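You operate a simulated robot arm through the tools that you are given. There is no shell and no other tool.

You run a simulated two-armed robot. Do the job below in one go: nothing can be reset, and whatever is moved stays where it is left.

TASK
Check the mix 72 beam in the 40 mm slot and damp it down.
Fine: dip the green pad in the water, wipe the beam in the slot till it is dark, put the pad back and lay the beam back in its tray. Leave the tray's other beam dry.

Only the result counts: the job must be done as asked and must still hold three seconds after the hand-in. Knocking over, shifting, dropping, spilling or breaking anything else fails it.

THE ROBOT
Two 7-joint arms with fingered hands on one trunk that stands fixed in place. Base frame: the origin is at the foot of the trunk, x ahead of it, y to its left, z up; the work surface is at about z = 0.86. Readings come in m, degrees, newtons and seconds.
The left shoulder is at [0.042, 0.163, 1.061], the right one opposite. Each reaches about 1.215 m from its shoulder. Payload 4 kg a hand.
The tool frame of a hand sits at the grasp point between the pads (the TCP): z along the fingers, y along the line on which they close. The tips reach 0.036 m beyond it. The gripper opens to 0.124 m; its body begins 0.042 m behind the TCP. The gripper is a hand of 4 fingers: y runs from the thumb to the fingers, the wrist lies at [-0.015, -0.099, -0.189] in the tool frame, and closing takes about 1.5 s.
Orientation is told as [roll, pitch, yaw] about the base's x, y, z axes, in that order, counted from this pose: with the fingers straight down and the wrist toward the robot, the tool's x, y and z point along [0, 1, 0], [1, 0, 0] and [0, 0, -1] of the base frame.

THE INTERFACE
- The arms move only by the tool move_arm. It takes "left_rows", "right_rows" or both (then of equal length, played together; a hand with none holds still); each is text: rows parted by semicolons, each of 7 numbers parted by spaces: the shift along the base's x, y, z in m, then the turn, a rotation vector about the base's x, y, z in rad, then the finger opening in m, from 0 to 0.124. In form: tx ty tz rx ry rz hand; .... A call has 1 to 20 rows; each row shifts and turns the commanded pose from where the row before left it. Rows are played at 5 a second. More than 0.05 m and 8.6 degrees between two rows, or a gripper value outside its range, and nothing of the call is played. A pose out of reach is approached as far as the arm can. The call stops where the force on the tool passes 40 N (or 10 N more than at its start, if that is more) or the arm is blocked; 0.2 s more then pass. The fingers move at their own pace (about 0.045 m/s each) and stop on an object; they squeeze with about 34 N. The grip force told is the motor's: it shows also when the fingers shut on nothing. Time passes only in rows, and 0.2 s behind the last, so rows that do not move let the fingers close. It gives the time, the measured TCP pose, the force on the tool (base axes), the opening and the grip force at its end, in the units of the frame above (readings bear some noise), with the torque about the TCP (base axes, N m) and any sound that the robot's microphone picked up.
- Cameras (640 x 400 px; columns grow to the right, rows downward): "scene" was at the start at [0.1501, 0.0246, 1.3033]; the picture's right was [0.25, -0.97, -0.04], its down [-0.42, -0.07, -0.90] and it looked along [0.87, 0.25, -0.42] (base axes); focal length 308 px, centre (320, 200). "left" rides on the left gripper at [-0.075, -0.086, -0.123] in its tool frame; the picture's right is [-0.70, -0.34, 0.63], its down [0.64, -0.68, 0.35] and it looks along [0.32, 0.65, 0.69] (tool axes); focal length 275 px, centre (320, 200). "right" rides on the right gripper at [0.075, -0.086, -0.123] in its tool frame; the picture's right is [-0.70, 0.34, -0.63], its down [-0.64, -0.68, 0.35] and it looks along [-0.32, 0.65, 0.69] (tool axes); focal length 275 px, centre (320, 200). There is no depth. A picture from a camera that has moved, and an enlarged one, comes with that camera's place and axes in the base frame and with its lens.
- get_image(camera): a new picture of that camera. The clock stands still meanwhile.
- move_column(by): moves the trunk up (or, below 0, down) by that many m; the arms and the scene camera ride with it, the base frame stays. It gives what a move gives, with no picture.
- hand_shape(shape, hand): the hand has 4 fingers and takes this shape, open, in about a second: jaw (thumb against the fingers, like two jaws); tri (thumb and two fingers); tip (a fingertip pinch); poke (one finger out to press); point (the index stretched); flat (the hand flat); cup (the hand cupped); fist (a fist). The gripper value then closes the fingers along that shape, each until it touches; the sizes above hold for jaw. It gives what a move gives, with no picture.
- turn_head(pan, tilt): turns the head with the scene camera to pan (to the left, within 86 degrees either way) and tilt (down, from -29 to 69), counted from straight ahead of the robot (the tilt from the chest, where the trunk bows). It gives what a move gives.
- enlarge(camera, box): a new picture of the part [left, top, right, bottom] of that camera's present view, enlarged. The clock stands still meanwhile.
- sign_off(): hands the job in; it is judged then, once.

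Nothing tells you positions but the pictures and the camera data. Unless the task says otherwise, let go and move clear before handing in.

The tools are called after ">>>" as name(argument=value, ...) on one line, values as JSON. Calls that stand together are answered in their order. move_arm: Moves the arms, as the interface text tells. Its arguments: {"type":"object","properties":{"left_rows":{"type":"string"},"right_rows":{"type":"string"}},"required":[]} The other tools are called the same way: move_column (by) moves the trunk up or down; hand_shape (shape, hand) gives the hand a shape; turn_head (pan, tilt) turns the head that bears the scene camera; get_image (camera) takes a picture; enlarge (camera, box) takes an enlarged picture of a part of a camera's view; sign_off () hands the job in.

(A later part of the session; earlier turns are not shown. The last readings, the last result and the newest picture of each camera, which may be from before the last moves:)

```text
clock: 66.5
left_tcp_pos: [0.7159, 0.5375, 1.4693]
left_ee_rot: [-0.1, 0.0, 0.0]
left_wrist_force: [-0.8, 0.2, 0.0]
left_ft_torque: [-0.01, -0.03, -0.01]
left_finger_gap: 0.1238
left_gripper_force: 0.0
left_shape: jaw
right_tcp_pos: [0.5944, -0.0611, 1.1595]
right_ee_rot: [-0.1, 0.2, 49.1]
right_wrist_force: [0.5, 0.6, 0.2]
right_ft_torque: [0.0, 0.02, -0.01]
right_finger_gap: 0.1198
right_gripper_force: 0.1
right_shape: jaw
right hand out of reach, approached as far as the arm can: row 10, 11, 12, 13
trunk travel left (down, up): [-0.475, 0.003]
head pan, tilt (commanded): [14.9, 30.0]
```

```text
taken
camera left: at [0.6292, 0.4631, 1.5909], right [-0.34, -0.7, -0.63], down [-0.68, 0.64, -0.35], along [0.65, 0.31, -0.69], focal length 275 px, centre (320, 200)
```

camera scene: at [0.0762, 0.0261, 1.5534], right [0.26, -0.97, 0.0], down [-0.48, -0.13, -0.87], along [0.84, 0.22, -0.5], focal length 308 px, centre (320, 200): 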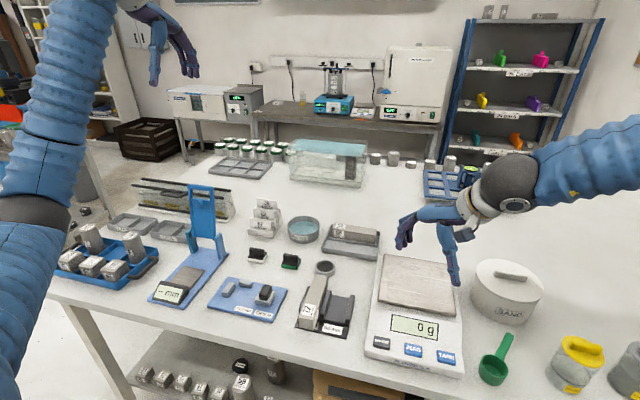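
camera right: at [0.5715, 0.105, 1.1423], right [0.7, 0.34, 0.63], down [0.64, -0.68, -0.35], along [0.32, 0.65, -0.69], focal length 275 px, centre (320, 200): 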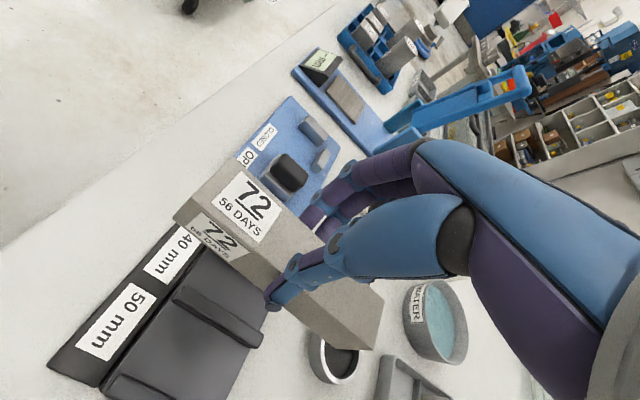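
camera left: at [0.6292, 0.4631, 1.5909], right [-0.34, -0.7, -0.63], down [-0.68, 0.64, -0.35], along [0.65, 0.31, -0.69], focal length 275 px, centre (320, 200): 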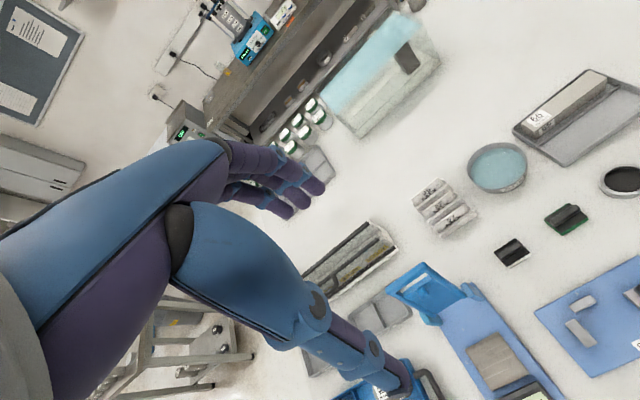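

The beam stands in the 40 mm slot, with beam 65 alone in the tray. Now the left hand goes across to above the green pad, moving sideways first because the blue gauge stands below it, then down, while the right hand moves further aside.

>>> move_arm(left_rows="0.0102 -0.0275 0 0 0 0 0.124; 0.0102 -0.0275 0 0 0 0 0.124; 0.0102 -0.0275 0 0 0 0 0.124; 0.0102 -0.0275 0 0 0 0 0.124; 0.0102 -0.0275 0 0 0 0 0.124; 0.0102 -0.0275 0 0 0 0 0.124; 0.0102 -0.0275 0 0 0 0 0.124; 0.0101 -0.0275 0 0 0 0 0.124; 0 0 -0.045 0 0 0 0.12; 0 0 -0.045 0 0 0 0.11; 0 0 -0.045 0 0 0 0.1; 0 0 -0.045 0 0 0 0.09; 0 0 -0.045 0 0 0 0.08; 0 0 -0.045 0 0 0 0.07; 0 0 -0.045 0 0 0 0.06; 0 0 -0.045 0 0 0 0.06; 0 0 0 0 0 0 0.06", right_rows="-0.005 -0.02 0.005 0 0 -0.03 0.12; -0.005 -0.02 0.005 0 0 -0.03 0.12; -0.005 -0.02 0.005 0 0 -0.03 0.12; -0.005 -0.02 0.005 0 0 -0.03 0.12; -0.005 -0.02 0.005 0 0 -0.03 0.12; -0.005 -0.02 0.005 0 0 -0.03 0.12; 0 0 0 0 0 0 0.12; 0 0 0 0 0 0 0.12; 0 0 0 0 0 0 0.12; 0 0 0 0 0 0 0.12; 0 0 0 0 0 0 0.12; 0 0 0 0 0 0 0.12; 0 0 0 0 0 0 0.12; 0 0 0 0 0 0 0.12; 0 0 0 0 0 0 0.12; 0 0 0 0 0 0 0.12; 0 0 0 0 0 0 0.12")

>>> get_image(camera="left")

>>> get_image(camera="scene")

```text
clock: 70.0
left_tcp_pos: [0.7998, 0.315, 1.1094]
left_ee_rot: [0.0, 0.1, 0.0]
left_wrist_force: [0.2, 0.1, -0.3]
left_ft_torque: [-0.03, 0.05, -0.03]
left_finger_gap: 0.0606
left_gripper_force: 0.1
left_shape: jaw
right_tcp_pos: [0.5642, -0.1801, 1.1876]
right_ee_rot: [-0.1, 0.0, 38.8]
right_wrist_force: [-0.5, -0.7, 0.7]
right_ft_torque: [0.01, 0.0, 0.02]
right_finger_gap: 0.1201
right_gripper_force: 0.1
right_shape: jaw
trunk travel left (down, up): [-0.475, 0.003]
head pan, tilt (commanded): [14.9, 30.0]
```

```text
taken
camera left: at [0.7142, 0.2401, 1.231], right [-0.34, -0.7, -0.63], down [-0.68, 0.65, -0.35], along [0.65, 0.32, -0.69], focal length 275 px, centre (320, 200)
```

left: 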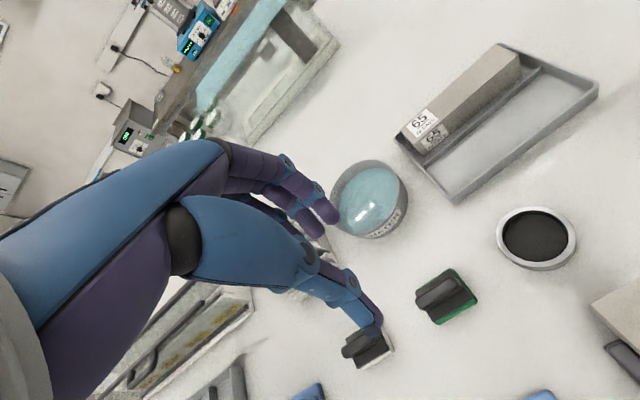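

```text
taken
camera scene: at [0.0771, 0.0233, 1.5534], right [0.26, -0.97, 0.0], down [-0.48, -0.13, -0.87], along [0.84, 0.22, -0.5], focal length 308 px, centre (320, 200)
```

scene: 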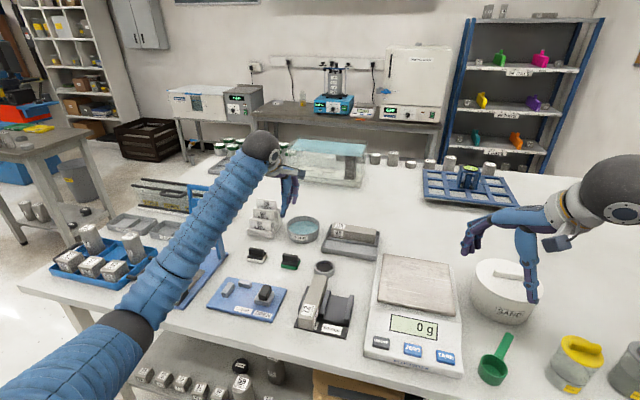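

The left hand is over the pads, and the green-bottomed pad lies to the right of the white one in its camera. I'll zoom in to measure the green pad's handle.

>>> enlarge(camera="left", box=[330, 240, 510, 370])

>>> enlarge(camera="scene", box=[265, 235, 325, 285])

```text
3.08 times, centred on (420, 305) of left
camera zoom: at [0.7142, 0.2401, 1.231], right [-0.34, -0.7, -0.63], down [-0.68, 0.65, -0.35], along [0.65, 0.32, -0.69], focal length 847 px, centre (12, -123)
```

zoom: 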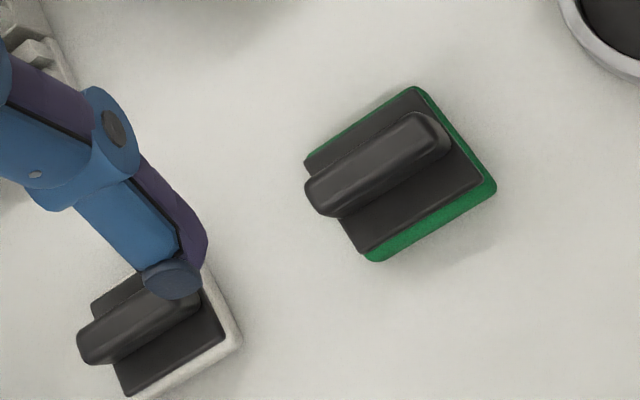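

```text
8.00 times, centred on (295, 260) of scene
camera zoom: at [0.0771, 0.0233, 1.5534], right [0.26, -0.97, 0.0], down [-0.48, -0.13, -0.87], along [0.84, 0.22, -0.5], focal length 2461 px, centre (520, -280)
```

zoom: 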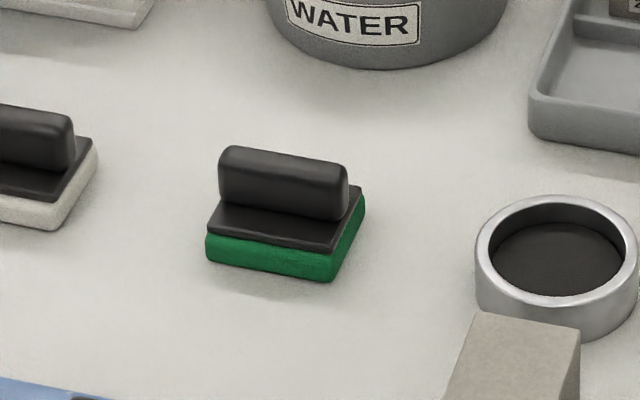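

The green pad's centre is at about (0.798, 0.315), with its handle along y at about (0.799, 0.313) and handle top near z 0.897. I'll lower the left hand over it, with the fingers straddling the handle.

>>> move_arm(left_rows="-0.0005 -0.001 -0.04 0 0 0 0.05; 0 0 -0.04 0 0 0 0.05; 0 0 -0.04 0 0 0 0.05; 0 0 -0.03 0 0 0 0.05; 0 0 -0.015 0 0 0 0.05; 0 0 0 0 0 0 0.05; 0 0 0 0 0 0 0.05")

>>> enlarge(camera="left", box=[200, 160, 520, 400])

>>> enlarge(camera="scene", box=[255, 215, 335, 285])

```text
clock: 71.7
left_tcp_pos: [0.7993, 0.3154, 0.9442]
left_ee_rot: [0.1, 0.0, 0.0]
left_wrist_force: [0.3, 0.1, -0.3]
left_ft_torque: [-0.02, 0.0, -0.01]
left_finger_gap: 0.0503
left_gripper_force: 0.0
left_shape: jaw
right_tcp_pos: [0.5641, -0.1801, 1.1873]
right_ee_rot: [0.0, 0.0, 38.8]
right_wrist_force: [-0.2, -1.0, 0.3]
right_ft_torque: [-0.01, -0.02, 0.03]
right_finger_gap: 0.1201
right_gripper_force: 0.2
right_shape: jaw
trunk travel left (down, up): [-0.475, 0.003]
head pan, tilt (commanded): [14.9, 30.0]
```

```text
1.67 times, centred on (360, 280) of left
camera zoom: at [0.7129, 0.2399, 1.0665], right [-0.34, -0.7, -0.63], down [-0.68, 0.64, -0.35], along [0.65, 0.32, -0.69], focal length 459 px, centre (253, 67)
```

zoom: 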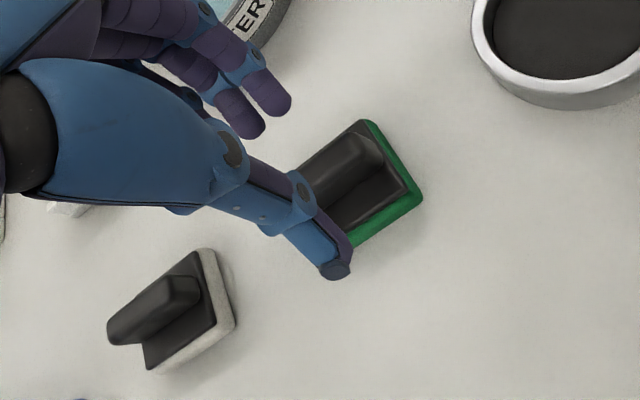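

```text
5.71 times, centred on (295, 250) of scene
camera zoom: at [0.0771, 0.0236, 1.5534], right [0.26, -0.97, 0.0], down [-0.48, -0.13, -0.87], along [0.84, 0.22, -0.5], focal length 1758 px, centre (463, -86)
```

zoom: 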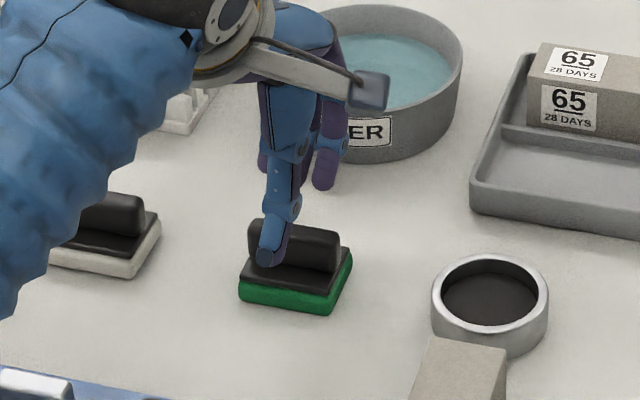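

The hand is centred on the handle. I'll lower the last 26 mm and close on it.

>>> move_arm(left_rows="0 0 -0.012 0 0 0 0.05; 0 0 -0.008 0 0 0 0.05; 0 0 -0.005 0 0 0 0.05; 0 0 0 0 0 0 0.05")

>>> enlarge(camera="scene", box=[265, 235, 325, 285])

```text
clock: 72.7
left_tcp_pos: [0.7981, 0.3133, 0.9178]
left_ee_rot: [0.0, -0.1, 0.0]
left_wrist_force: [-0.2, -0.4, 0.7]
left_ft_torque: [-0.01, 0.01, -0.03]
left_finger_gap: 0.0503
left_gripper_force: 0.2
left_shape: jaw
right_tcp_pos: [0.5636, -0.1811, 1.1866]
right_ee_rot: [-0.1, -0.1, 38.8]
right_wrist_force: [1.0, -0.3, -0.3]
right_ft_torque: [0.01, 0.0, 0.01]
right_finger_gap: 0.1197
right_gripper_force: 0.0
right_shape: jaw
trunk travel left (down, up): [-0.475, 0.003]
head pan, tilt (commanded): [14.9, 30.0]
```

```text
8.00 times, centred on (295, 260) of scene
camera zoom: at [0.0771, 0.0236, 1.5534], right [0.26, -0.97, 0.0], down [-0.48, -0.13, -0.87], along [0.84, 0.22, -0.5], focal length 2461 px, centre (520, -280)
```

zoom: 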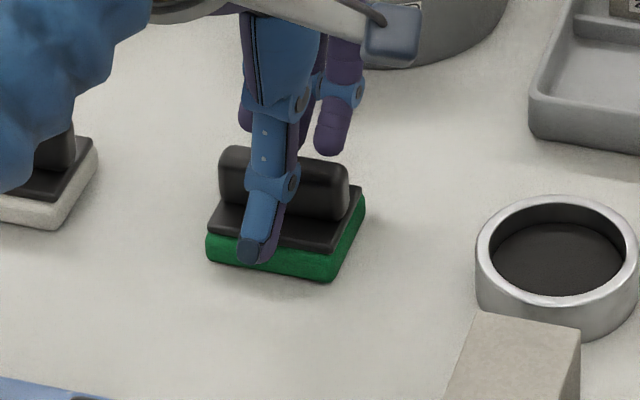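

The tips are just above plate level. I'll raise 2 mm for margin and close gently on the handle.

>>> move_arm(left_rows="0 0 0.002 0 0 0 0.04; 0 0 0 0 0 0 0.03; 0 0 0 0 0 0 0.02; 0 0 0 0 0 0 0.01; 0 0 0 0 0 0 0.0; 0 0 0 0 0 0 0.0; 0 0 0 0 0 0 0.0; 0 0 0 0 0 0 0.0")

>>> enlarge(camera="scene", box=[265, 235, 325, 285])

>>> enlarge(camera="left", box=[200, 160, 520, 400])

```text
clock: 74.5
left_tcp_pos: [0.798, 0.3137, 0.9224]
left_ee_rot: [0.0, -0.1, -0.1]
left_wrist_force: [1.6, 0.0, 16.7]
left_ft_torque: [0.01, -0.53, -0.08]
left_finger_gap: 0.0125
left_gripper_force: 34.1
left_shape: jaw
right_tcp_pos: [0.5638, -0.1814, 1.188]
right_ee_rot: [-0.2, 0.0, 38.9]
right_wrist_force: [-0.6, 0.1, -0.2]
right_ft_torque: [0.01, 0.02, 0.01]
right_finger_gap: 0.1199
right_gripper_force: 0.0
right_shape: jaw
trunk travel left (down, up): [-0.475, 0.003]
head pan, tilt (commanded): [14.9, 30.0]
```

```text
8.00 times, centred on (295, 260) of scene
camera zoom: at [0.0758, 0.023, 1.5535], right [0.26, -0.97, 0.0], down [-0.48, -0.13, -0.87], along [0.84, 0.22, -0.5], focal length 2461 px, centre (520, -280)
```

zoom: 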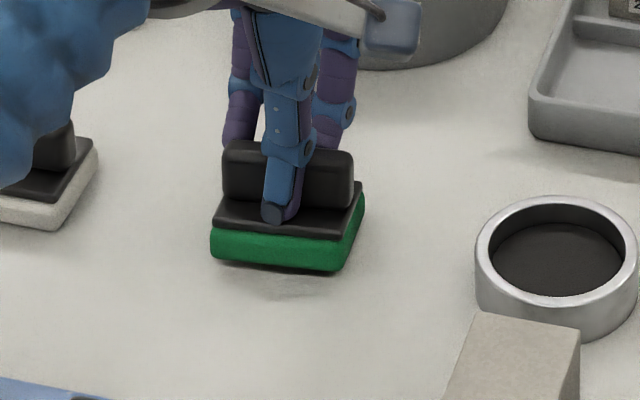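

```text
1.67 times, centred on (360, 280) of left
camera zoom: at [0.7117, 0.2385, 1.0442], right [-0.34, -0.7, -0.63], down [-0.68, 0.65, -0.35], along [0.65, 0.32, -0.69], focal length 459 px, centre (253, 67)
```

zoom: 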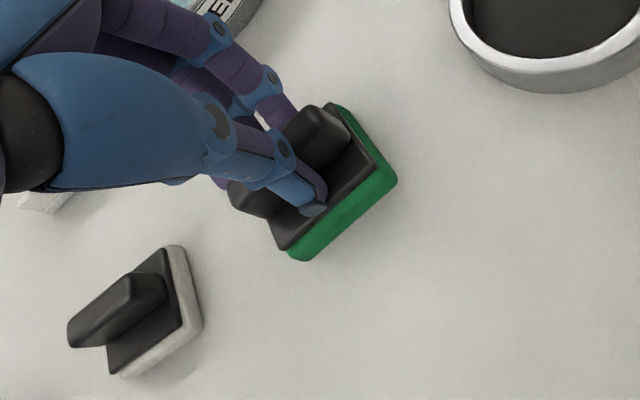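

The pad's front edge has tipped up slightly because the finger tips pressed on its plate as they closed. I'll open, raise 4 mm, and take a cleaner grip.

>>> move_arm(left_rows="0 0 -0.001 0 0 0 0.012; 0 0 0 0 0 0 0.02; 0 0 0 0 0 0 0.03; 0 0 0.006 0 0 0 0.035; 0 0 0 0 0 0 0.035")

>>> enlarge(camera="scene", box=[265, 235, 325, 285])

```text
clock: 75.7
left_tcp_pos: [0.7964, 0.315, 0.9261]
left_ee_rot: [0.0, 0.0, 0.0]
left_wrist_force: [-0.4, 0.0, -0.3]
left_ft_torque: [0.02, -0.01, 0.04]
left_finger_gap: 0.0346
left_gripper_force: 0.2
left_shape: jaw
right_tcp_pos: [0.565, -0.1799, 1.1872]
right_ee_rot: [0.0, 0.0, 38.9]
right_wrist_force: [0.1, -0.5, 0.3]
right_ft_torque: [-0.01, 0.0, 0.05]
right_finger_gap: 0.1199
right_gripper_force: 0.1
right_shape: jaw
trunk travel left (down, up): [-0.475, 0.003]
head pan, tilt (commanded): [14.9, 30.0]
```

```text
8.00 times, centred on (295, 260) of scene
camera zoom: at [0.0772, 0.0236, 1.5533], right [0.26, -0.97, 0.0], down [-0.48, -0.13, -0.87], along [0.84, 0.22, -0.5], focal length 2461 px, centre (520, -280)
```

zoom: 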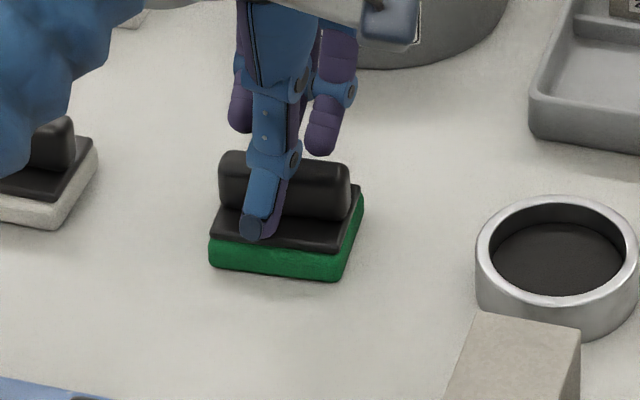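

The pad is flat on the bench again and the hand is 5 mm higher. Closing now on the handle.

>>> move_arm(left_rows="0.001 -0.001 0 0 0 0 0.028; 0 0 0 0 0 0 0.02; 0 0 0 0 0 0 0.012; 0 0 0 0 0 0 0.004; 0 0 0 0 0 0 0.0; 0 0 0 0 0 0 0.0; 0 0 0 0 0 0 0.0")

>>> enlarge(camera="scene", box=[265, 235, 325, 285])

```text
clock: 77.2
left_tcp_pos: [0.7992, 0.3117, 0.9264]
left_ee_rot: [0.0, -0.1, -0.1]
left_wrist_force: [-1.7, -0.2, 4.3]
left_ft_torque: [0.0, -0.03, 0.0]
left_finger_gap: 0.0124
left_gripper_force: 34.1
left_shape: jaw
right_tcp_pos: [0.563, -0.1805, 1.1884]
right_ee_rot: [-0.1, 0.0, 38.7]
right_wrist_force: [0.5, 0.3, 0.7]
right_ft_torque: [-0.03, 0.0, 0.01]
right_finger_gap: 0.1198
right_gripper_force: 0.1
right_shape: jaw
trunk travel left (down, up): [-0.475, 0.003]
head pan, tilt (commanded): [14.9, 30.0]
```

```text
8.00 times, centred on (295, 260) of scene
camera zoom: at [0.0767, 0.0235, 1.5534], right [0.26, -0.97, 0.0], down [-0.48, -0.13, -0.87], along [0.84, 0.22, -0.5], focal length 2461 px, centre (520, -280)
```

zoom: 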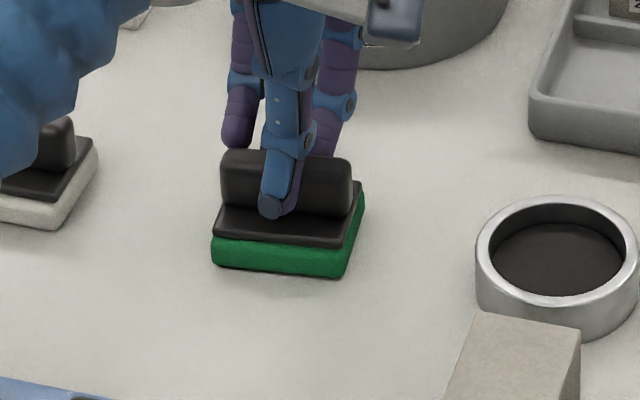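

The pad is held flat at 34 N, turned a few degrees in the grip, which I can undo with the wrist. I'll lift it and carry it toward the water dish, well above the rim.

>>> move_arm(left_rows="0 0 0.01 0 0 0 0.0; 0 0 0.02 0 0 0 0.0; 0 0 0.03 0 0 0 0.0; 0 0 0.04 0 0 0 0.0; 0.03 0 0.02 0 0 0 0.0; 0.03 0 0 0 0 0 0.0; 0.03 0 0 0 0 0 0.0; 0 0 0 0 0 0 0.0")

>>> get_image(camera="left")

>>> enlarge(camera="scene", box=[255, 170, 355, 260])

```text
clock: 79.0
left_tcp_pos: [0.8893, 0.3152, 1.0474]
left_ee_rot: [0.0, 0.0, -0.1]
left_wrist_force: [-0.6, 0.3, -0.3]
left_ft_torque: [-0.02, -0.02, -0.03]
left_finger_gap: 0.0109
left_gripper_force: 34.0
left_shape: jaw
right_tcp_pos: [0.5633, -0.1799, 1.1875]
right_ee_rot: [-0.1, 0.0, 38.8]
right_wrist_force: [-0.1, -0.8, -0.2]
right_ft_torque: [-0.03, -0.02, 0.01]
right_finger_gap: 0.1199
right_gripper_force: 0.0
right_shape: jaw
trunk travel left (down, up): [-0.475, 0.003]
head pan, tilt (commanded): [14.9, 30.0]
```

```text
taken
camera left: at [0.8034, 0.2403, 1.1686], right [-0.34, -0.7, -0.63], down [-0.68, 0.64, -0.35], along [0.65, 0.32, -0.69], focal length 275 px, centre (320, 200)
```

left: 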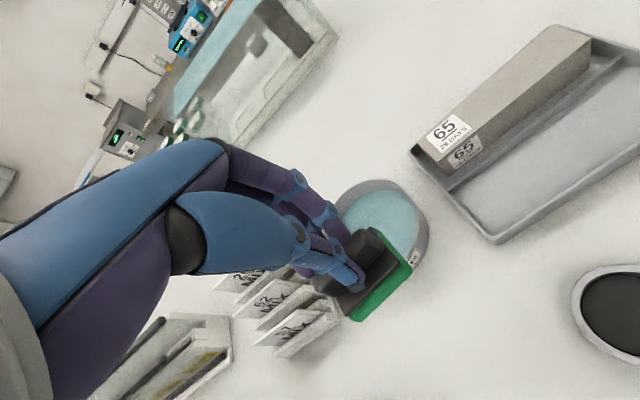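

```text
4.44 times, centred on (305, 215) of scene
camera zoom: at [0.0768, 0.0239, 1.5533], right [0.26, -0.97, 0.0], down [-0.48, -0.13, -0.87], along [0.84, 0.22, -0.5], focal length 1367 px, centre (387, 133)
```

zoom: 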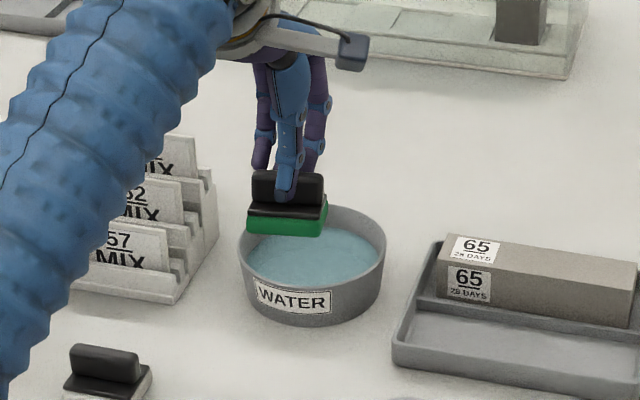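

The dish is centred at about (0.968, 0.326) with its rim near z 0.902 and the water about 15 mm below it. I'll move over its centre and lower until the pad is just above the water.

>>> move_arm(left_rows="0.026 0.004 0 0 0 0 0.0; 0.026 0.004 0 0 0 0 0.0; 0.0267 0.0028 0 0 0 0 0.0; 0 0 -0.025 0 0 0 0.0; 0 0 -0.025 0 0 0 0.0; 0 0 -0.02 0 0 0 0.0; 0 0 0 0 0 0 0.0")

>>> enlarge(camera="scene", box=[265, 190, 345, 260])

>>> enlarge(camera="left", box=[220, 140, 460, 360])

```text
clock: 80.7
left_tcp_pos: [0.9667, 0.3237, 0.9763]
left_ee_rot: [0.0, 0.0, 0.0]
left_wrist_force: [-0.2, 0.3, -1.7]
left_ft_torque: [-0.02, 0.0, 0.03]
left_finger_gap: 0.0109
left_gripper_force: 33.7
left_shape: jaw
right_tcp_pos: [0.5648, -0.1796, 1.1878]
right_ee_rot: [-0.1, 0.0, 38.8]
right_wrist_force: [0.5, 0.0, -0.1]
right_ft_torque: [0.02, -0.01, 0.04]
right_finger_gap: 0.1202
right_gripper_force: 0.1
right_shape: jaw
trunk travel left (down, up): [-0.475, 0.003]
head pan, tilt (commanded): [14.9, 30.0]
```

```text
5.71 times, centred on (305, 225) of scene
camera zoom: at [0.0769, 0.0237, 1.5534], right [0.26, -0.97, 0.0], down [-0.48, -0.13, -0.87], along [0.84, 0.22, -0.5], focal length 1758 px, centre (406, 57)
```

zoom: 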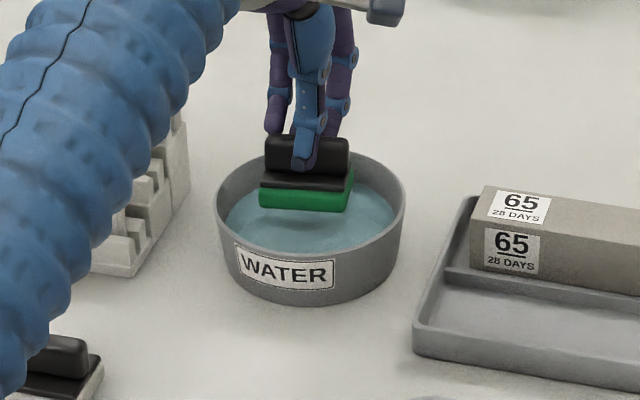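

```text
1.82 times, centred on (340, 250) of left
camera zoom: at [0.8808, 0.2498, 1.099], right [-0.34, -0.7, -0.63], down [-0.68, 0.64, -0.35], along [0.65, 0.32, -0.69], focal length 500 px, centre (284, 109)
```

zoom: 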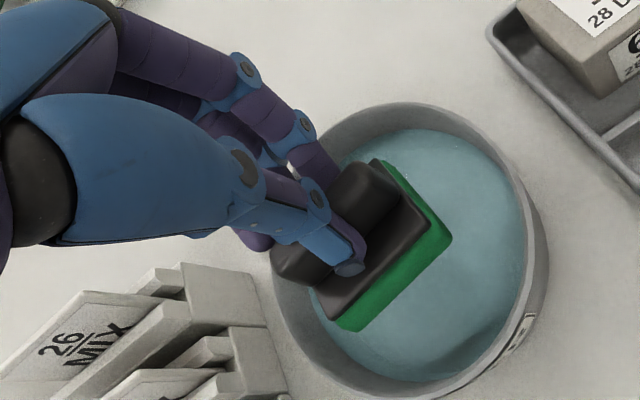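

The pad is centred above the water. I'll lower it in steps and look for the waterline on the green sponge.

>>> move_arm(left_rows="0 0.001 -0.01 0 0 0 0.0; 0 0 -0.01 0 0 0 0.0; 0 0 -0.008 0 0 0 0.0; 0 0 0 0 0 0 0.0; 0 0 0 0 0 0 0.0")

>>> enlarge(camera="scene", box=[275, 200, 335, 250])

>>> enlarge(camera="left", box=[280, 180, 440, 320])

```text
clock: 81.8
left_tcp_pos: [0.9668, 0.3248, 0.9488]
left_ee_rot: [0.0, 0.0, 0.0]
left_wrist_force: [-0.3, -0.8, 0.4]
left_ft_torque: [0.01, 0.01, 0.02]
left_finger_gap: 0.011
left_gripper_force: 34.2
left_shape: jaw
right_tcp_pos: [0.563, -0.1811, 1.1876]
right_ee_rot: [0.0, 0.1, 38.9]
right_wrist_force: [-0.3, -0.4, 0.2]
right_ft_torque: [0.02, 0.0, 0.01]
right_finger_gap: 0.1197
right_gripper_force: 0.0
right_shape: jaw
trunk travel left (down, up): [-0.475, 0.003]
head pan, tilt (commanded): [14.9, 30.0]
```

```text
8.00 times, centred on (305, 225) of scene
camera zoom: at [0.0773, 0.0235, 1.5533], right [0.26, -0.97, 0.0], down [-0.48, -0.13, -0.87], along [0.84, 0.22, -0.5], focal length 2461 px, centre (440, 0)
```

zoom: 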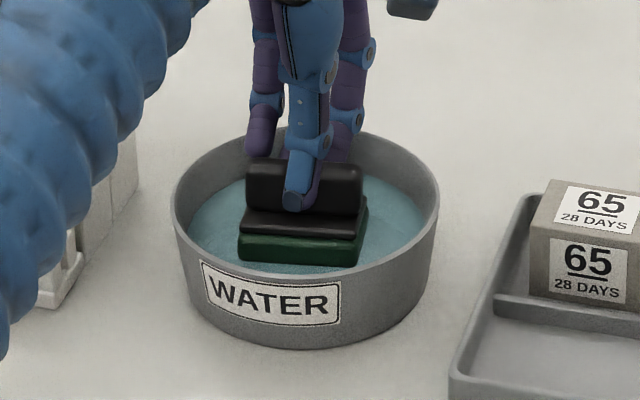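

```text
2.86 times, centred on (360, 250) of left
camera zoom: at [0.8817, 0.2494, 1.0707], right [-0.34, -0.7, -0.63], down [-0.68, 0.64, -0.35], along [0.65, 0.32, -0.69], focal length 786 px, centre (206, 57)
```

zoom: 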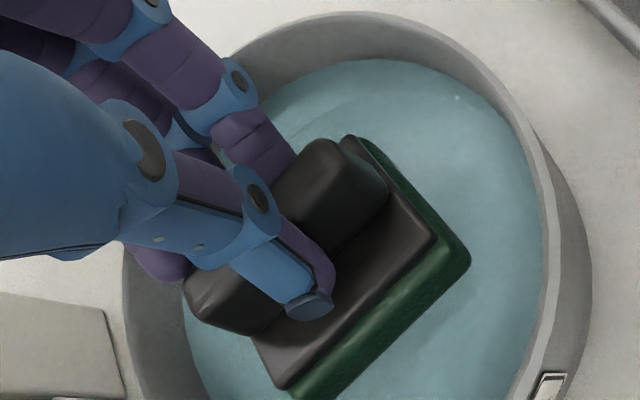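

The sponge has turned dark green, so it is wet. I'll hold it a moment, raise it slowly and let it drain over the dish before leaving.

>>> move_arm(left_rows="0 0 -0.001 0 0 0 0.0; 0 0 0 0 0 0 0.0; 0 0 0 0 0 0 0.0; 0 0 0 0 0 0 0.0; 0 0 0.006 0 0 0 0.0; 0 0 0.006 0 0 0 0.0; 0 0 0.006 0 0 0 0.0; 0 0 0.006 0 0 0 0.0; 0 0 0 0 0 0 0.0; 0 0 0 0 0 0 0.0; 0 0 0 0 0 0 0.0; 0 0 0 0 0 0 0.0; 0 0 0 0 0 0 0.0; 0 0 0 0 0 0 0.0; 0 0 0 0 0 0 0.0; 0 0 0 0 0 0 0.0; 0 0 0 0 0 0 0.0; 0 0 0 0 0 0 0.0")

>>> enlarge(camera="scene", box=[265, 190, 345, 260])

```text
clock: 85.7
left_tcp_pos: [0.9672, 0.3242, 0.9704]
left_ee_rot: [0.0, 0.0, 0.0]
left_wrist_force: [0.2, -0.3, -1.0]
left_ft_torque: [0.02, -0.01, 0.03]
left_finger_gap: 0.011
left_gripper_force: 34.3
left_shape: jaw
right_tcp_pos: [0.5646, -0.181, 1.1873]
right_ee_rot: [0.1, 0.0, 38.8]
right_wrist_force: [-0.3, 0.8, 0.5]
right_ft_torque: [-0.02, 0.01, 0.0]
right_finger_gap: 0.1198
right_gripper_force: 0.0
right_shape: jaw
trunk travel left (down, up): [-0.475, 0.003]
head pan, tilt (commanded): [14.9, 30.0]
```

```text
5.71 times, centred on (305, 225) of scene
camera zoom: at [0.0773, 0.0235, 1.5533], right [0.26, -0.97, 0.0], down [-0.48, -0.13, -0.87], along [0.84, 0.22, -0.5], focal length 1758 px, centre (406, 57)
```

zoom: 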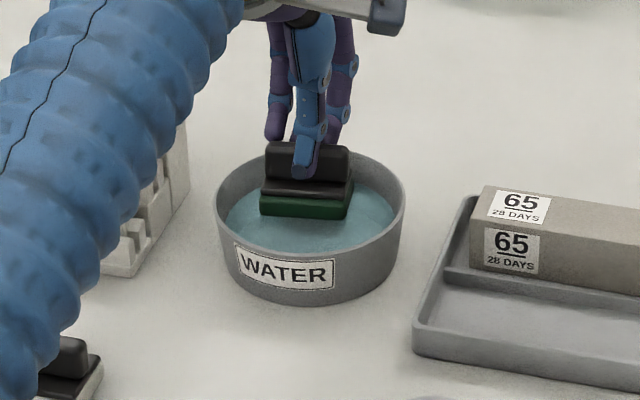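

The pad is soaked and no longer dripping over the dish. I'll carry it back past its home spot, well clear of beam 65, turn it square (about −9.5°), and stop above the beam in the slot.

>>> move_arm(left_rows="0 0 0.025 0 0 0 0.0; 0 0 0.025 0 0 0 0.0; 0 0 0.025 0 0 0 0.0; -0.0335 0 0 0 0 -0.04 0.0; -0.0335 0 0 0 0 -0.04 0.0; -0.0335 0 0 0 0 -0.04 0.0; -0.0335 0 0 0 0 -0.046 0.0; -0.033 0 0 0 0 0 0.0; -0.03 -0.034 0 0 0 0 0.0; -0.03 -0.034 0 0 0 0 0.0; -0.03 -0.034 0 0 0 0 0.0; -0.03 -0.032 0 0 0 0 0.0; -0.03 0 0 0 0 0 0.0; 0 0 0 0 0 0 0.0")

>>> get_image(camera="left")

>>> enlarge(camera="scene", box=[270, 220, 370, 340])

```text
clock: 88.7
left_tcp_pos: [0.649, 0.1875, 1.0459]
left_ee_rot: [-0.1, 0.1, -9.5]
left_wrist_force: [-0.3, 0.9, -0.6]
left_ft_torque: [-0.02, 0.04, -0.01]
left_finger_gap: 0.0108
left_gripper_force: 34.3
left_shape: jaw
right_tcp_pos: [0.5638, -0.181, 1.1869]
right_ee_rot: [0.0, -0.1, 38.8]
right_wrist_force: [-0.5, 0.4, -0.9]
right_ft_torque: [0.0, 0.02, -0.01]
right_finger_gap: 0.1199
right_gripper_force: 0.1
right_shape: jaw
trunk travel left (down, up): [-0.475, 0.003]
head pan, tilt (commanded): [14.9, 30.0]
```

```text
taken
camera left: at [0.5518, 0.1287, 1.1675], right [-0.45, -0.63, -0.63], down [-0.57, 0.75, -0.34], along [0.69, 0.2, -0.69], focal length 275 px, centre (320, 200)
```

left: 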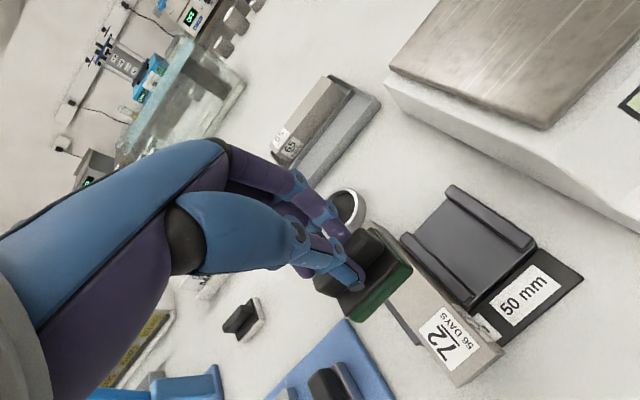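

```text
3.33 times, centred on (320, 280) of scene
camera zoom: at [0.0779, 0.0229, 1.5533], right [0.26, -0.97, 0.0], down [-0.48, -0.13, -0.87], along [0.84, 0.22, -0.5], focal length 1026 px, centre (320, -67)
```

zoom: 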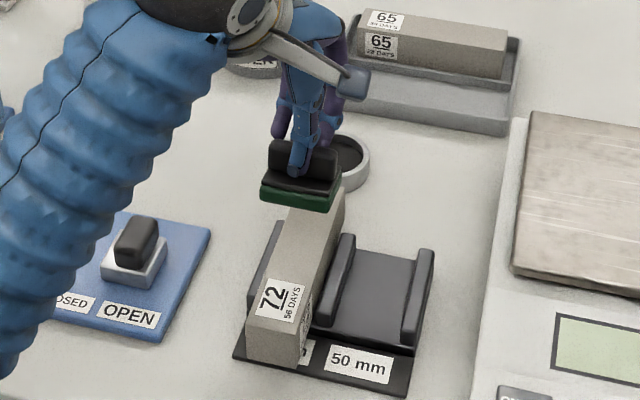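

The wet pad is square above the beam. I'll lower it onto the middle of the beam, feeling for light contact near z 0.982.

>>> move_arm(left_rows="0 0.001 -0.02 0 0 0 0.0; 0 0 -0.02 0 0 0 0.0; 0 0 -0.01 0 0 0 0.0; 0 0 -0.003 0 0 0 0.0; 0 0 0 0 0 0 0.0; 0 0 0 0 0 0 0.0")

>>> enlarge(camera="scene", box=[290, 250, 360, 330])

```text
clock: 90.0
left_tcp_pos: [0.6498, 0.1924, 0.992]
left_ee_rot: [0.0, 0.1, -9.5]
left_wrist_force: [-0.4, 0.0, 0.4]
left_ft_torque: [0.03, 0.01, -0.04]
left_finger_gap: 0.0107
left_gripper_force: 34.6
left_shape: jaw
right_tcp_pos: [0.564, -0.1795, 1.188]
right_ee_rot: [0.0, 0.0, 38.9]
right_wrist_force: [-0.5, 0.4, 0.0]
right_ft_torque: [-0.02, 0.01, -0.01]
right_finger_gap: 0.12
right_gripper_force: 0.1
right_shape: jaw
trunk travel left (down, up): [-0.475, 0.003]
head pan, tilt (commanded): [14.9, 30.0]
```

```text
5.00 times, centred on (325, 290) of scene
camera zoom: at [0.0771, 0.0236, 1.5533], right [0.26, -0.97, 0.0], down [-0.48, -0.13, -0.87], along [0.84, 0.22, -0.5], focal length 1538 px, centre (295, -250)
```

zoom: 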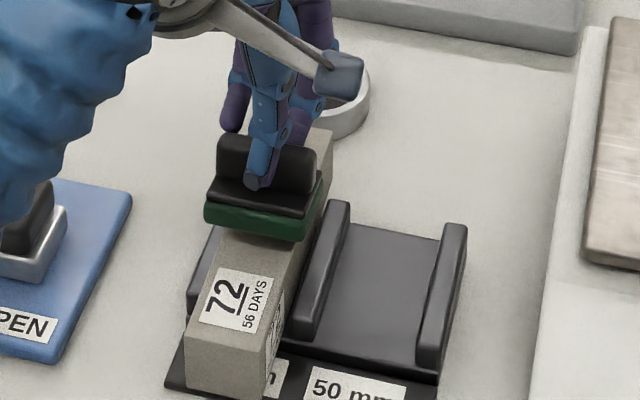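

The pad is a few mm above the beam and centred. Before pressing on, I'll check that the left forearm and elbow are clear of the blue plate's parts.

>>> get_image(camera="scene")

>>> get_image(camera="right")

```text
taken
camera scene: at [0.0771, 0.0236, 1.5533], right [0.26, -0.97, 0.0], down [-0.48, -0.13, -0.87], along [0.84, 0.22, -0.5], focal length 308 px, centre (320, 200)
```

scene: 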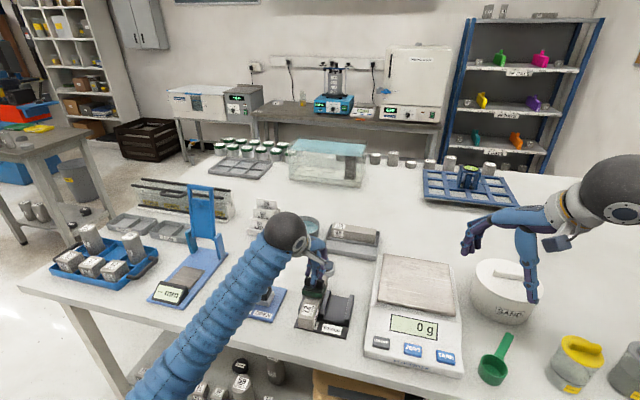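

```text
taken
camera right: at [0.4494, -0.1755, 1.3104], right [0.7, -0.33, 0.63], down [-0.13, -0.93, -0.35], along [0.7, 0.16, -0.69], focal length 275 px, centre (320, 200)
```

right: 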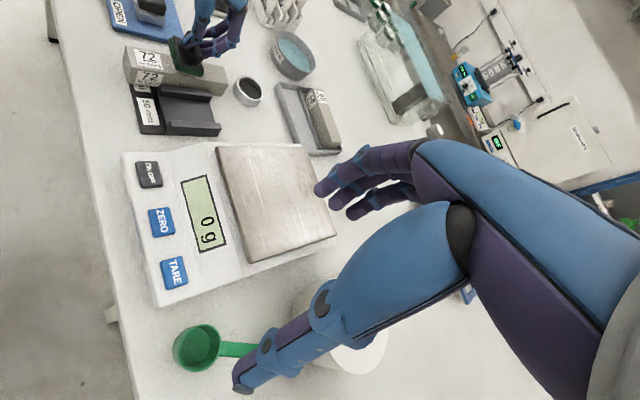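

The forearm runs well above the bench (around z 1.15), so nothing is near it. I'll continue down to the beam in fine steps.

>>> move_arm(left_rows="0 -0.002 -0.004 0 0 0 0.0; 0 0 -0.003 0 0 0 0.0; 0 0 -0.002 0 0 0 0.0; 0 0 0 0 0 0 0.0")

```text
clock: 91.0
left_tcp_pos: [0.6486, 0.19, 0.9839]
left_ee_rot: [0.0, 0.0, -9.5]
left_wrist_force: [-0.3, 0.0, -0.9]
left_ft_torque: [0.04, -0.03, 0.01]
left_finger_gap: 0.0107
left_gripper_force: 34.0
left_shape: jaw
right_tcp_pos: [0.5644, -0.1795, 1.1877]
right_ee_rot: [0.0, -0.1, 38.8]
right_wrist_force: [-0.6, -0.4, -0.8]
right_ft_torque: [0.02, 0.01, 0.01]
right_finger_gap: 0.1198
right_gripper_force: 0.0
right_shape: jaw
trunk travel left (down, up): [-0.475, 0.003]
head pan, tilt (commanded): [14.9, 30.0]
```

No contact yet at z 0.984; a couple more millimetres down.

>>> move_arm(left_rows="0 0 -0.001 0 0 0 0.0; 0 0 -0.001 0 0 0 0.0; 0 0 0 0 0 0 0.0")

>>> enlarge(camera="scene", box=[290, 260, 350, 320])

```text
clock: 91.8
left_tcp_pos: [0.6497, 0.1907, 0.982]
left_ee_rot: [0.0, 0.0, -9.4]
left_wrist_force: [0.0, -1.2, 0.2]
left_ft_torque: [0.0, -0.06, 0.02]
left_finger_gap: 0.0108
left_gripper_force: 34.3
left_shape: jaw
right_tcp_pos: [0.5636, -0.1802, 1.187]
right_ee_rot: [0.0, 0.0, 38.9]
right_wrist_force: [-0.2, -0.3, -0.6]
right_ft_torque: [0.0, 0.01, -0.02]
right_finger_gap: 0.1201
right_gripper_force: 0.0
right_shape: jaw
trunk travel left (down, up): [-0.475, 0.003]
head pan, tilt (commanded): [14.9, 30.0]
```

```text
6.67 times, centred on (320, 290) of scene
camera zoom: at [0.0771, 0.0236, 1.5534], right [0.26, -0.97, 0.0], down [-0.48, -0.13, -0.87], along [0.84, 0.22, -0.5], focal length 2051 px, centre (320, -400)
```

zoom: 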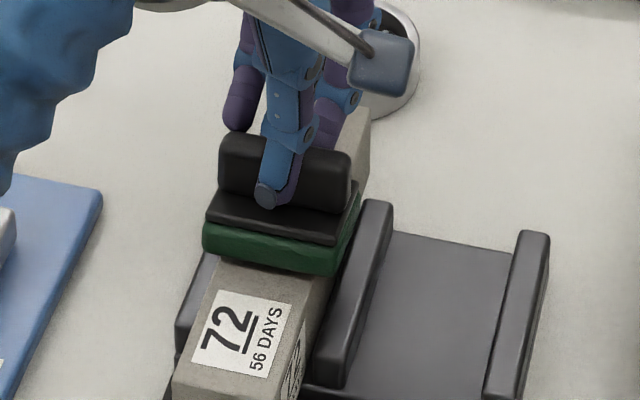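

The pad looks almost on the beam. I'll take two more 1 mm steps, watching the force.

>>> move_arm(left_rows="0 -0.001 -0.001 0 0 0 0.0; 0 0 -0.001 0 0 0 0.0; 0 0 0 0 0 0 0.0")

```text
clock: 92.7
left_tcp_pos: [0.6488, 0.1898, 0.9813]
left_ee_rot: [0.0, -0.1, -9.5]
left_wrist_force: [-4.1, 4.0, 14.1]
left_ft_torque: [0.08, 0.0, -0.03]
left_finger_gap: 0.0112
left_gripper_force: 34.0
left_shape: jaw
right_tcp_pos: [0.562, -0.1812, 1.189]
right_ee_rot: [-0.1, -0.1, 38.8]
right_wrist_force: [-0.2, 0.1, 0.0]
right_ft_torque: [-0.01, -0.03, 0.0]
right_finger_gap: 0.1198
right_gripper_force: 0.0
right_shape: jaw
trunk travel left (down, up): [-0.475, 0.003]
head pan, tilt (commanded): [14.9, 30.0]
```

Contact: about 14 N. I'll ease off slightly and start sliding along the beam, first over the supported part.

>>> move_arm(left_rows="0 0 0.0006 0 0 0 0.0; 0.01 0 0 0 0 0 0.0; 0.01 0 0 0 0 0 0.0; 0.01 0 0 0 0 0 0.0; 0.01 0 0 0 0 0 0.0; 0 0 0 0 0 0 0.0")

>>> enlarge(camera="scene", box=[290, 250, 360, 330])

```text
clock: 94.0
left_tcp_pos: [0.6889, 0.1896, 0.9806]
left_ee_rot: [0.1, 0.0, -9.5]
left_wrist_force: [-6.1, -0.6, 12.3]
left_ft_torque: [0.0, 0.25, 0.03]
left_finger_gap: 0.0106
left_gripper_force: 34.1
left_shape: jaw
right_tcp_pos: [0.5621, -0.1811, 1.1875]
right_ee_rot: [-0.2, 0.0, 38.7]
right_wrist_force: [0.3, -0.3, -0.1]
right_ft_torque: [-0.03, 0.0, -0.05]
right_finger_gap: 0.1199
right_gripper_force: 0.0
right_shape: jaw
trunk travel left (down, up): [-0.475, 0.003]
head pan, tilt (commanded): [14.9, 30.0]
```

```text
5.00 times, centred on (325, 290) of scene
camera zoom: at [0.0754, 0.0232, 1.5534], right [0.26, -0.97, 0.0], down [-0.48, -0.13, -0.87], along [0.84, 0.22, -0.5], focal length 1538 px, centre (295, -250)
```

zoom: 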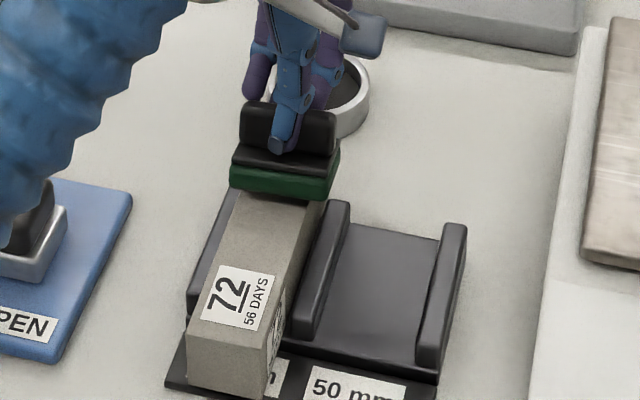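

The pad slides with 12 N of press and 6 N of friction, and the beam has stayed put. I'll stroke back toward the near end with a lighter touch and check the colour.

>>> move_arm(left_rows="0 0 0.0004 0 0 0 0.0; -0.015 0 0 0 0 0 0.0; -0.015 0 0 0 0 0 0.0; -0.015 0 0 0 0 0 0.0; -0.015 0 0 0 0 0 0.0; -0.015 0 0 0 0 0 0.0; 0 0 0 0 0 0 0.0")

>>> enlarge(camera="scene", box=[290, 250, 360, 330])

>>> enlarge(camera="right", box=[90, 0, 290, 140])

```text
clock: 95.7
left_tcp_pos: [0.6142, 0.1895, 0.9825]
left_ee_rot: [0.0, -0.1, -9.5]
left_wrist_force: [0.1, -0.3, -0.3]
left_ft_torque: [0.02, -0.01, -0.03]
left_finger_gap: 0.0108
left_gripper_force: 34.1
left_shape: jaw
right_tcp_pos: [0.5632, -0.1808, 1.1871]
right_ee_rot: [-0.1, 0.1, 38.8]
right_wrist_force: [0.8, 0.3, 0.2]
right_ft_torque: [0.01, -0.01, 0.0]
right_finger_gap: 0.1199
right_gripper_force: 0.1
right_shape: jaw
trunk travel left (down, up): [-0.475, 0.003]
head pan, tilt (commanded): [14.9, 30.0]
```

```text
5.00 times, centred on (325, 290) of scene
camera zoom: at [0.0773, 0.0234, 1.5533], right [0.26, -0.97, 0.0], down [-0.48, -0.13, -0.87], along [0.84, 0.22, -0.5], focal length 1538 px, centre (295, -250)
```

zoom: 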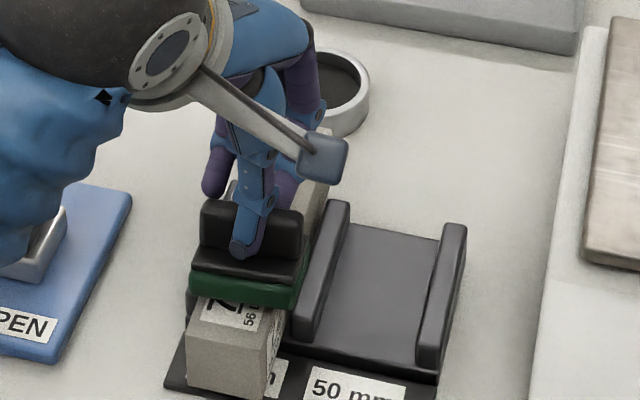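

```text
2.86 times, centred on (190, 70) of right
camera zoom: at [0.4496, -0.1758, 1.3102], right [0.7, -0.33, 0.63], down [-0.13, -0.93, -0.35], along [0.7, 0.16, -0.69], focal length 786 px, centre (691, 571)
```

zoom: 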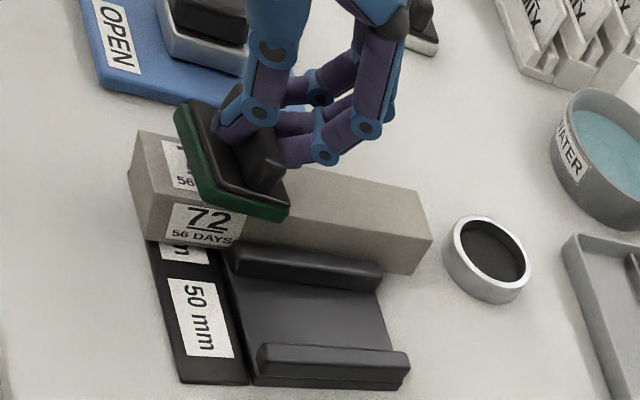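

Contact was lost on the way back (0 N at z 0.9825), so the surface is a little lower toward this end. I'll lower 1 mm here to regain light contact.

>>> move_arm(left_rows="0 0 -0.001 0 0 0 0.0; 0 0 0 0 0 0 0.0")

```text
clock: 96.2
left_tcp_pos: [0.6127, 0.1895, 0.9819]
left_ee_rot: [0.0, -0.2, -9.4]
left_wrist_force: [-1.0, -1.1, 6.9]
left_ft_torque: [0.0, -0.1, 0.02]
left_finger_gap: 0.011
left_gripper_force: 33.4
left_shape: jaw
right_tcp_pos: [0.5644, -0.181, 1.1882]
right_ee_rot: [0.0, 0.0, 38.8]
right_wrist_force: [0.4, -0.4, -0.3]
right_ft_torque: [-0.02, 0.02, -0.02]
right_finger_gap: 0.1202
right_gripper_force: 0.0
right_shape: jaw
trunk travel left (down, up): [-0.475, 0.003]
head pan, tilt (commanded): [14.9, 30.0]
```

Now 7 N at the near part. I'll stroke out to the near end, then check the force.

>>> move_arm(left_rows="-0.008 0 0 0 0 0 0.0; -0.008 0 0 0 0 0 0.0; -0.007 0 0 0 0 0 0.0; 0 0 0 0 0 0 0.0")

```text
clock: 97.2
left_tcp_pos: [0.5901, 0.1897, 0.9803]
left_ee_rot: [0.0, 0.0, -9.6]
left_wrist_force: [3.6, 0.1, 6.5]
left_ft_torque: [0.01, -0.35, 0.0]
left_finger_gap: 0.0118
left_gripper_force: 34.3
left_shape: jaw
right_tcp_pos: [0.5638, -0.1805, 1.1874]
right_ee_rot: [0.1, 0.1, 38.8]
right_wrist_force: [0.1, 0.2, 1.0]
right_ft_torque: [0.0, -0.01, 0.05]
right_finger_gap: 0.1197
right_gripper_force: 0.0
right_shape: jaw
trunk travel left (down, up): [-0.475, 0.003]
head pan, tilt (commanded): [14.9, 30.0]
```

Steady 6.5 N at the near end. Now a full stroke to the far end, rising slightly on the way to keep the press gentle there.

>>> move_arm(left_rows="0.012 0 0 0 0 0 0.0; 0.012 0 0 0 0 0 0.0; 0.012 0 0.0001 0 0 0 0.0; 0.012 0 0.0001 0 0 0 0.0; 0.012 0 0.0001 0 0 0 0.0; 0.012 0 0.0001 0 0 0 0.0; 0.012 0 0.0002 0 0 0 0.0; 0.012 0 0.0002 0 0 0 0.0; 0.012 0 0.0001 0 0 0 0.0; 0.01 0 0.0001 0 0 0 0.0; 0 0 0 0 0 0 0.0")

>>> enlarge(camera="scene", box=[290, 250, 360, 330])

>>> enlarge(camera="right", box=[90, 0, 290, 140])

```text
clock: 99.7
left_tcp_pos: [0.7093, 0.1912, 0.9812]
left_ee_rot: [0.0, 0.1, -9.5]
left_wrist_force: [-2.6, 0.4, 7.3]
left_ft_torque: [0.05, 0.13, 0.03]
left_finger_gap: 0.0111
left_gripper_force: 33.8
left_shape: jaw
right_tcp_pos: [0.5623, -0.1806, 1.1873]
right_ee_rot: [-0.1, -0.1, 38.7]
right_wrist_force: [-0.1, 0.4, -0.2]
right_ft_torque: [0.01, -0.03, -0.03]
right_finger_gap: 0.1197
right_gripper_force: 0.1
right_shape: jaw
trunk travel left (down, up): [-0.475, 0.003]
head pan, tilt (commanded): [14.9, 30.0]
```

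```text
5.00 times, centred on (325, 290) of scene
camera zoom: at [0.0763, 0.0235, 1.5534], right [0.26, -0.97, 0.0], down [-0.48, -0.13, -0.87], along [0.84, 0.22, -0.5], focal length 1538 px, centre (295, -250)
```

zoom: 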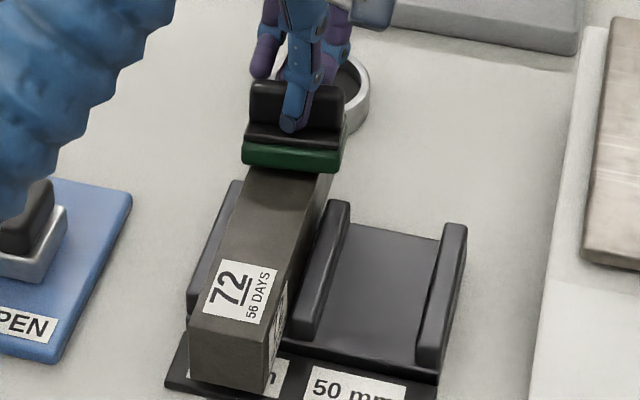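

```text
2.86 times, centred on (190, 70) of right
camera zoom: at [0.4487, -0.1756, 1.3106], right [0.7, -0.33, 0.63], down [-0.13, -0.93, -0.35], along [0.7, 0.16, -0.69], focal length 786 px, centre (691, 571)
```

zoom: 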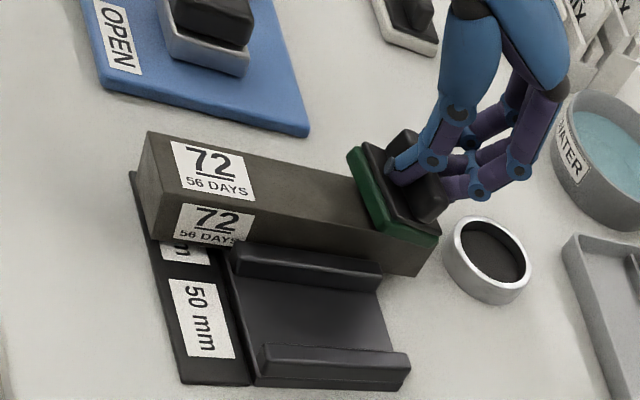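

The beam has turned uniformly dark. I'll give it one more light return stroke to be sure, then compare its shade with the dry beam.

>>> move_arm(left_rows="-0.012 0 0 0 0 0 0.0; -0.012 0 0 0 0 0 0.0; -0.012 0 -0.0002 0 0 0 0.0; -0.012 0 -0.0002 0 0 0 0.0; -0.012 0 -0.0002 0 0 0 0.0; -0.012 0 -0.0001 0 0 0 0.0; -0.012 0 -0.0001 0 0 0 0.0; -0.012 0 -0.0001 0 0 0 0.0; -0.012 0 0 0 0 0 0.0; 0 0 0 0 0 0 0.0")

>>> enlarge(camera="right", box=[90, 0, 350, 160])

```text
clock: 101.8
left_tcp_pos: [0.6035, 0.187, 0.9792]
left_ee_rot: [0.0, 0.1, -9.5]
left_wrist_force: [1.7, 0.7, 5.0]
left_ft_torque: [0.03, -0.18, -0.01]
left_finger_gap: 0.0118
left_gripper_force: 34.6
left_shape: jaw
right_tcp_pos: [0.5642, -0.1806, 1.1872]
right_ee_rot: [0.1, 0.0, 38.8]
right_wrist_force: [-1.1, -0.4, 0.1]
right_ft_torque: [-0.01, -0.02, 0.02]
right_finger_gap: 0.1199
right_gripper_force: 0.0
right_shape: jaw
trunk travel left (down, up): [-0.475, 0.003]
head pan, tilt (commanded): [14.9, 30.0]
```

```text
2.46 times, centred on (220, 80) of right
camera zoom: at [0.4494, -0.1758, 1.3103], right [0.7, -0.33, 0.63], down [-0.13, -0.93, -0.35], along [0.7, 0.16, -0.69], focal length 678 px, centre (566, 495)
```

zoom: 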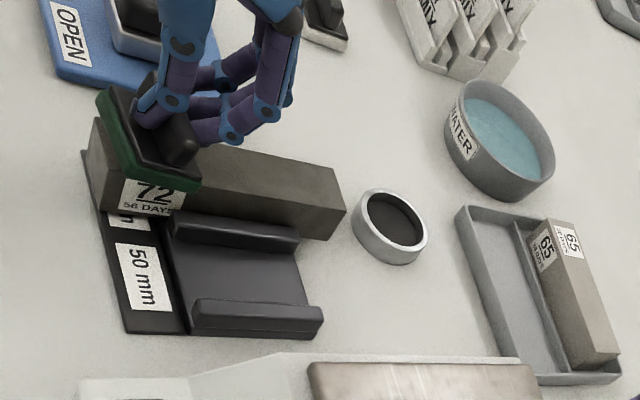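

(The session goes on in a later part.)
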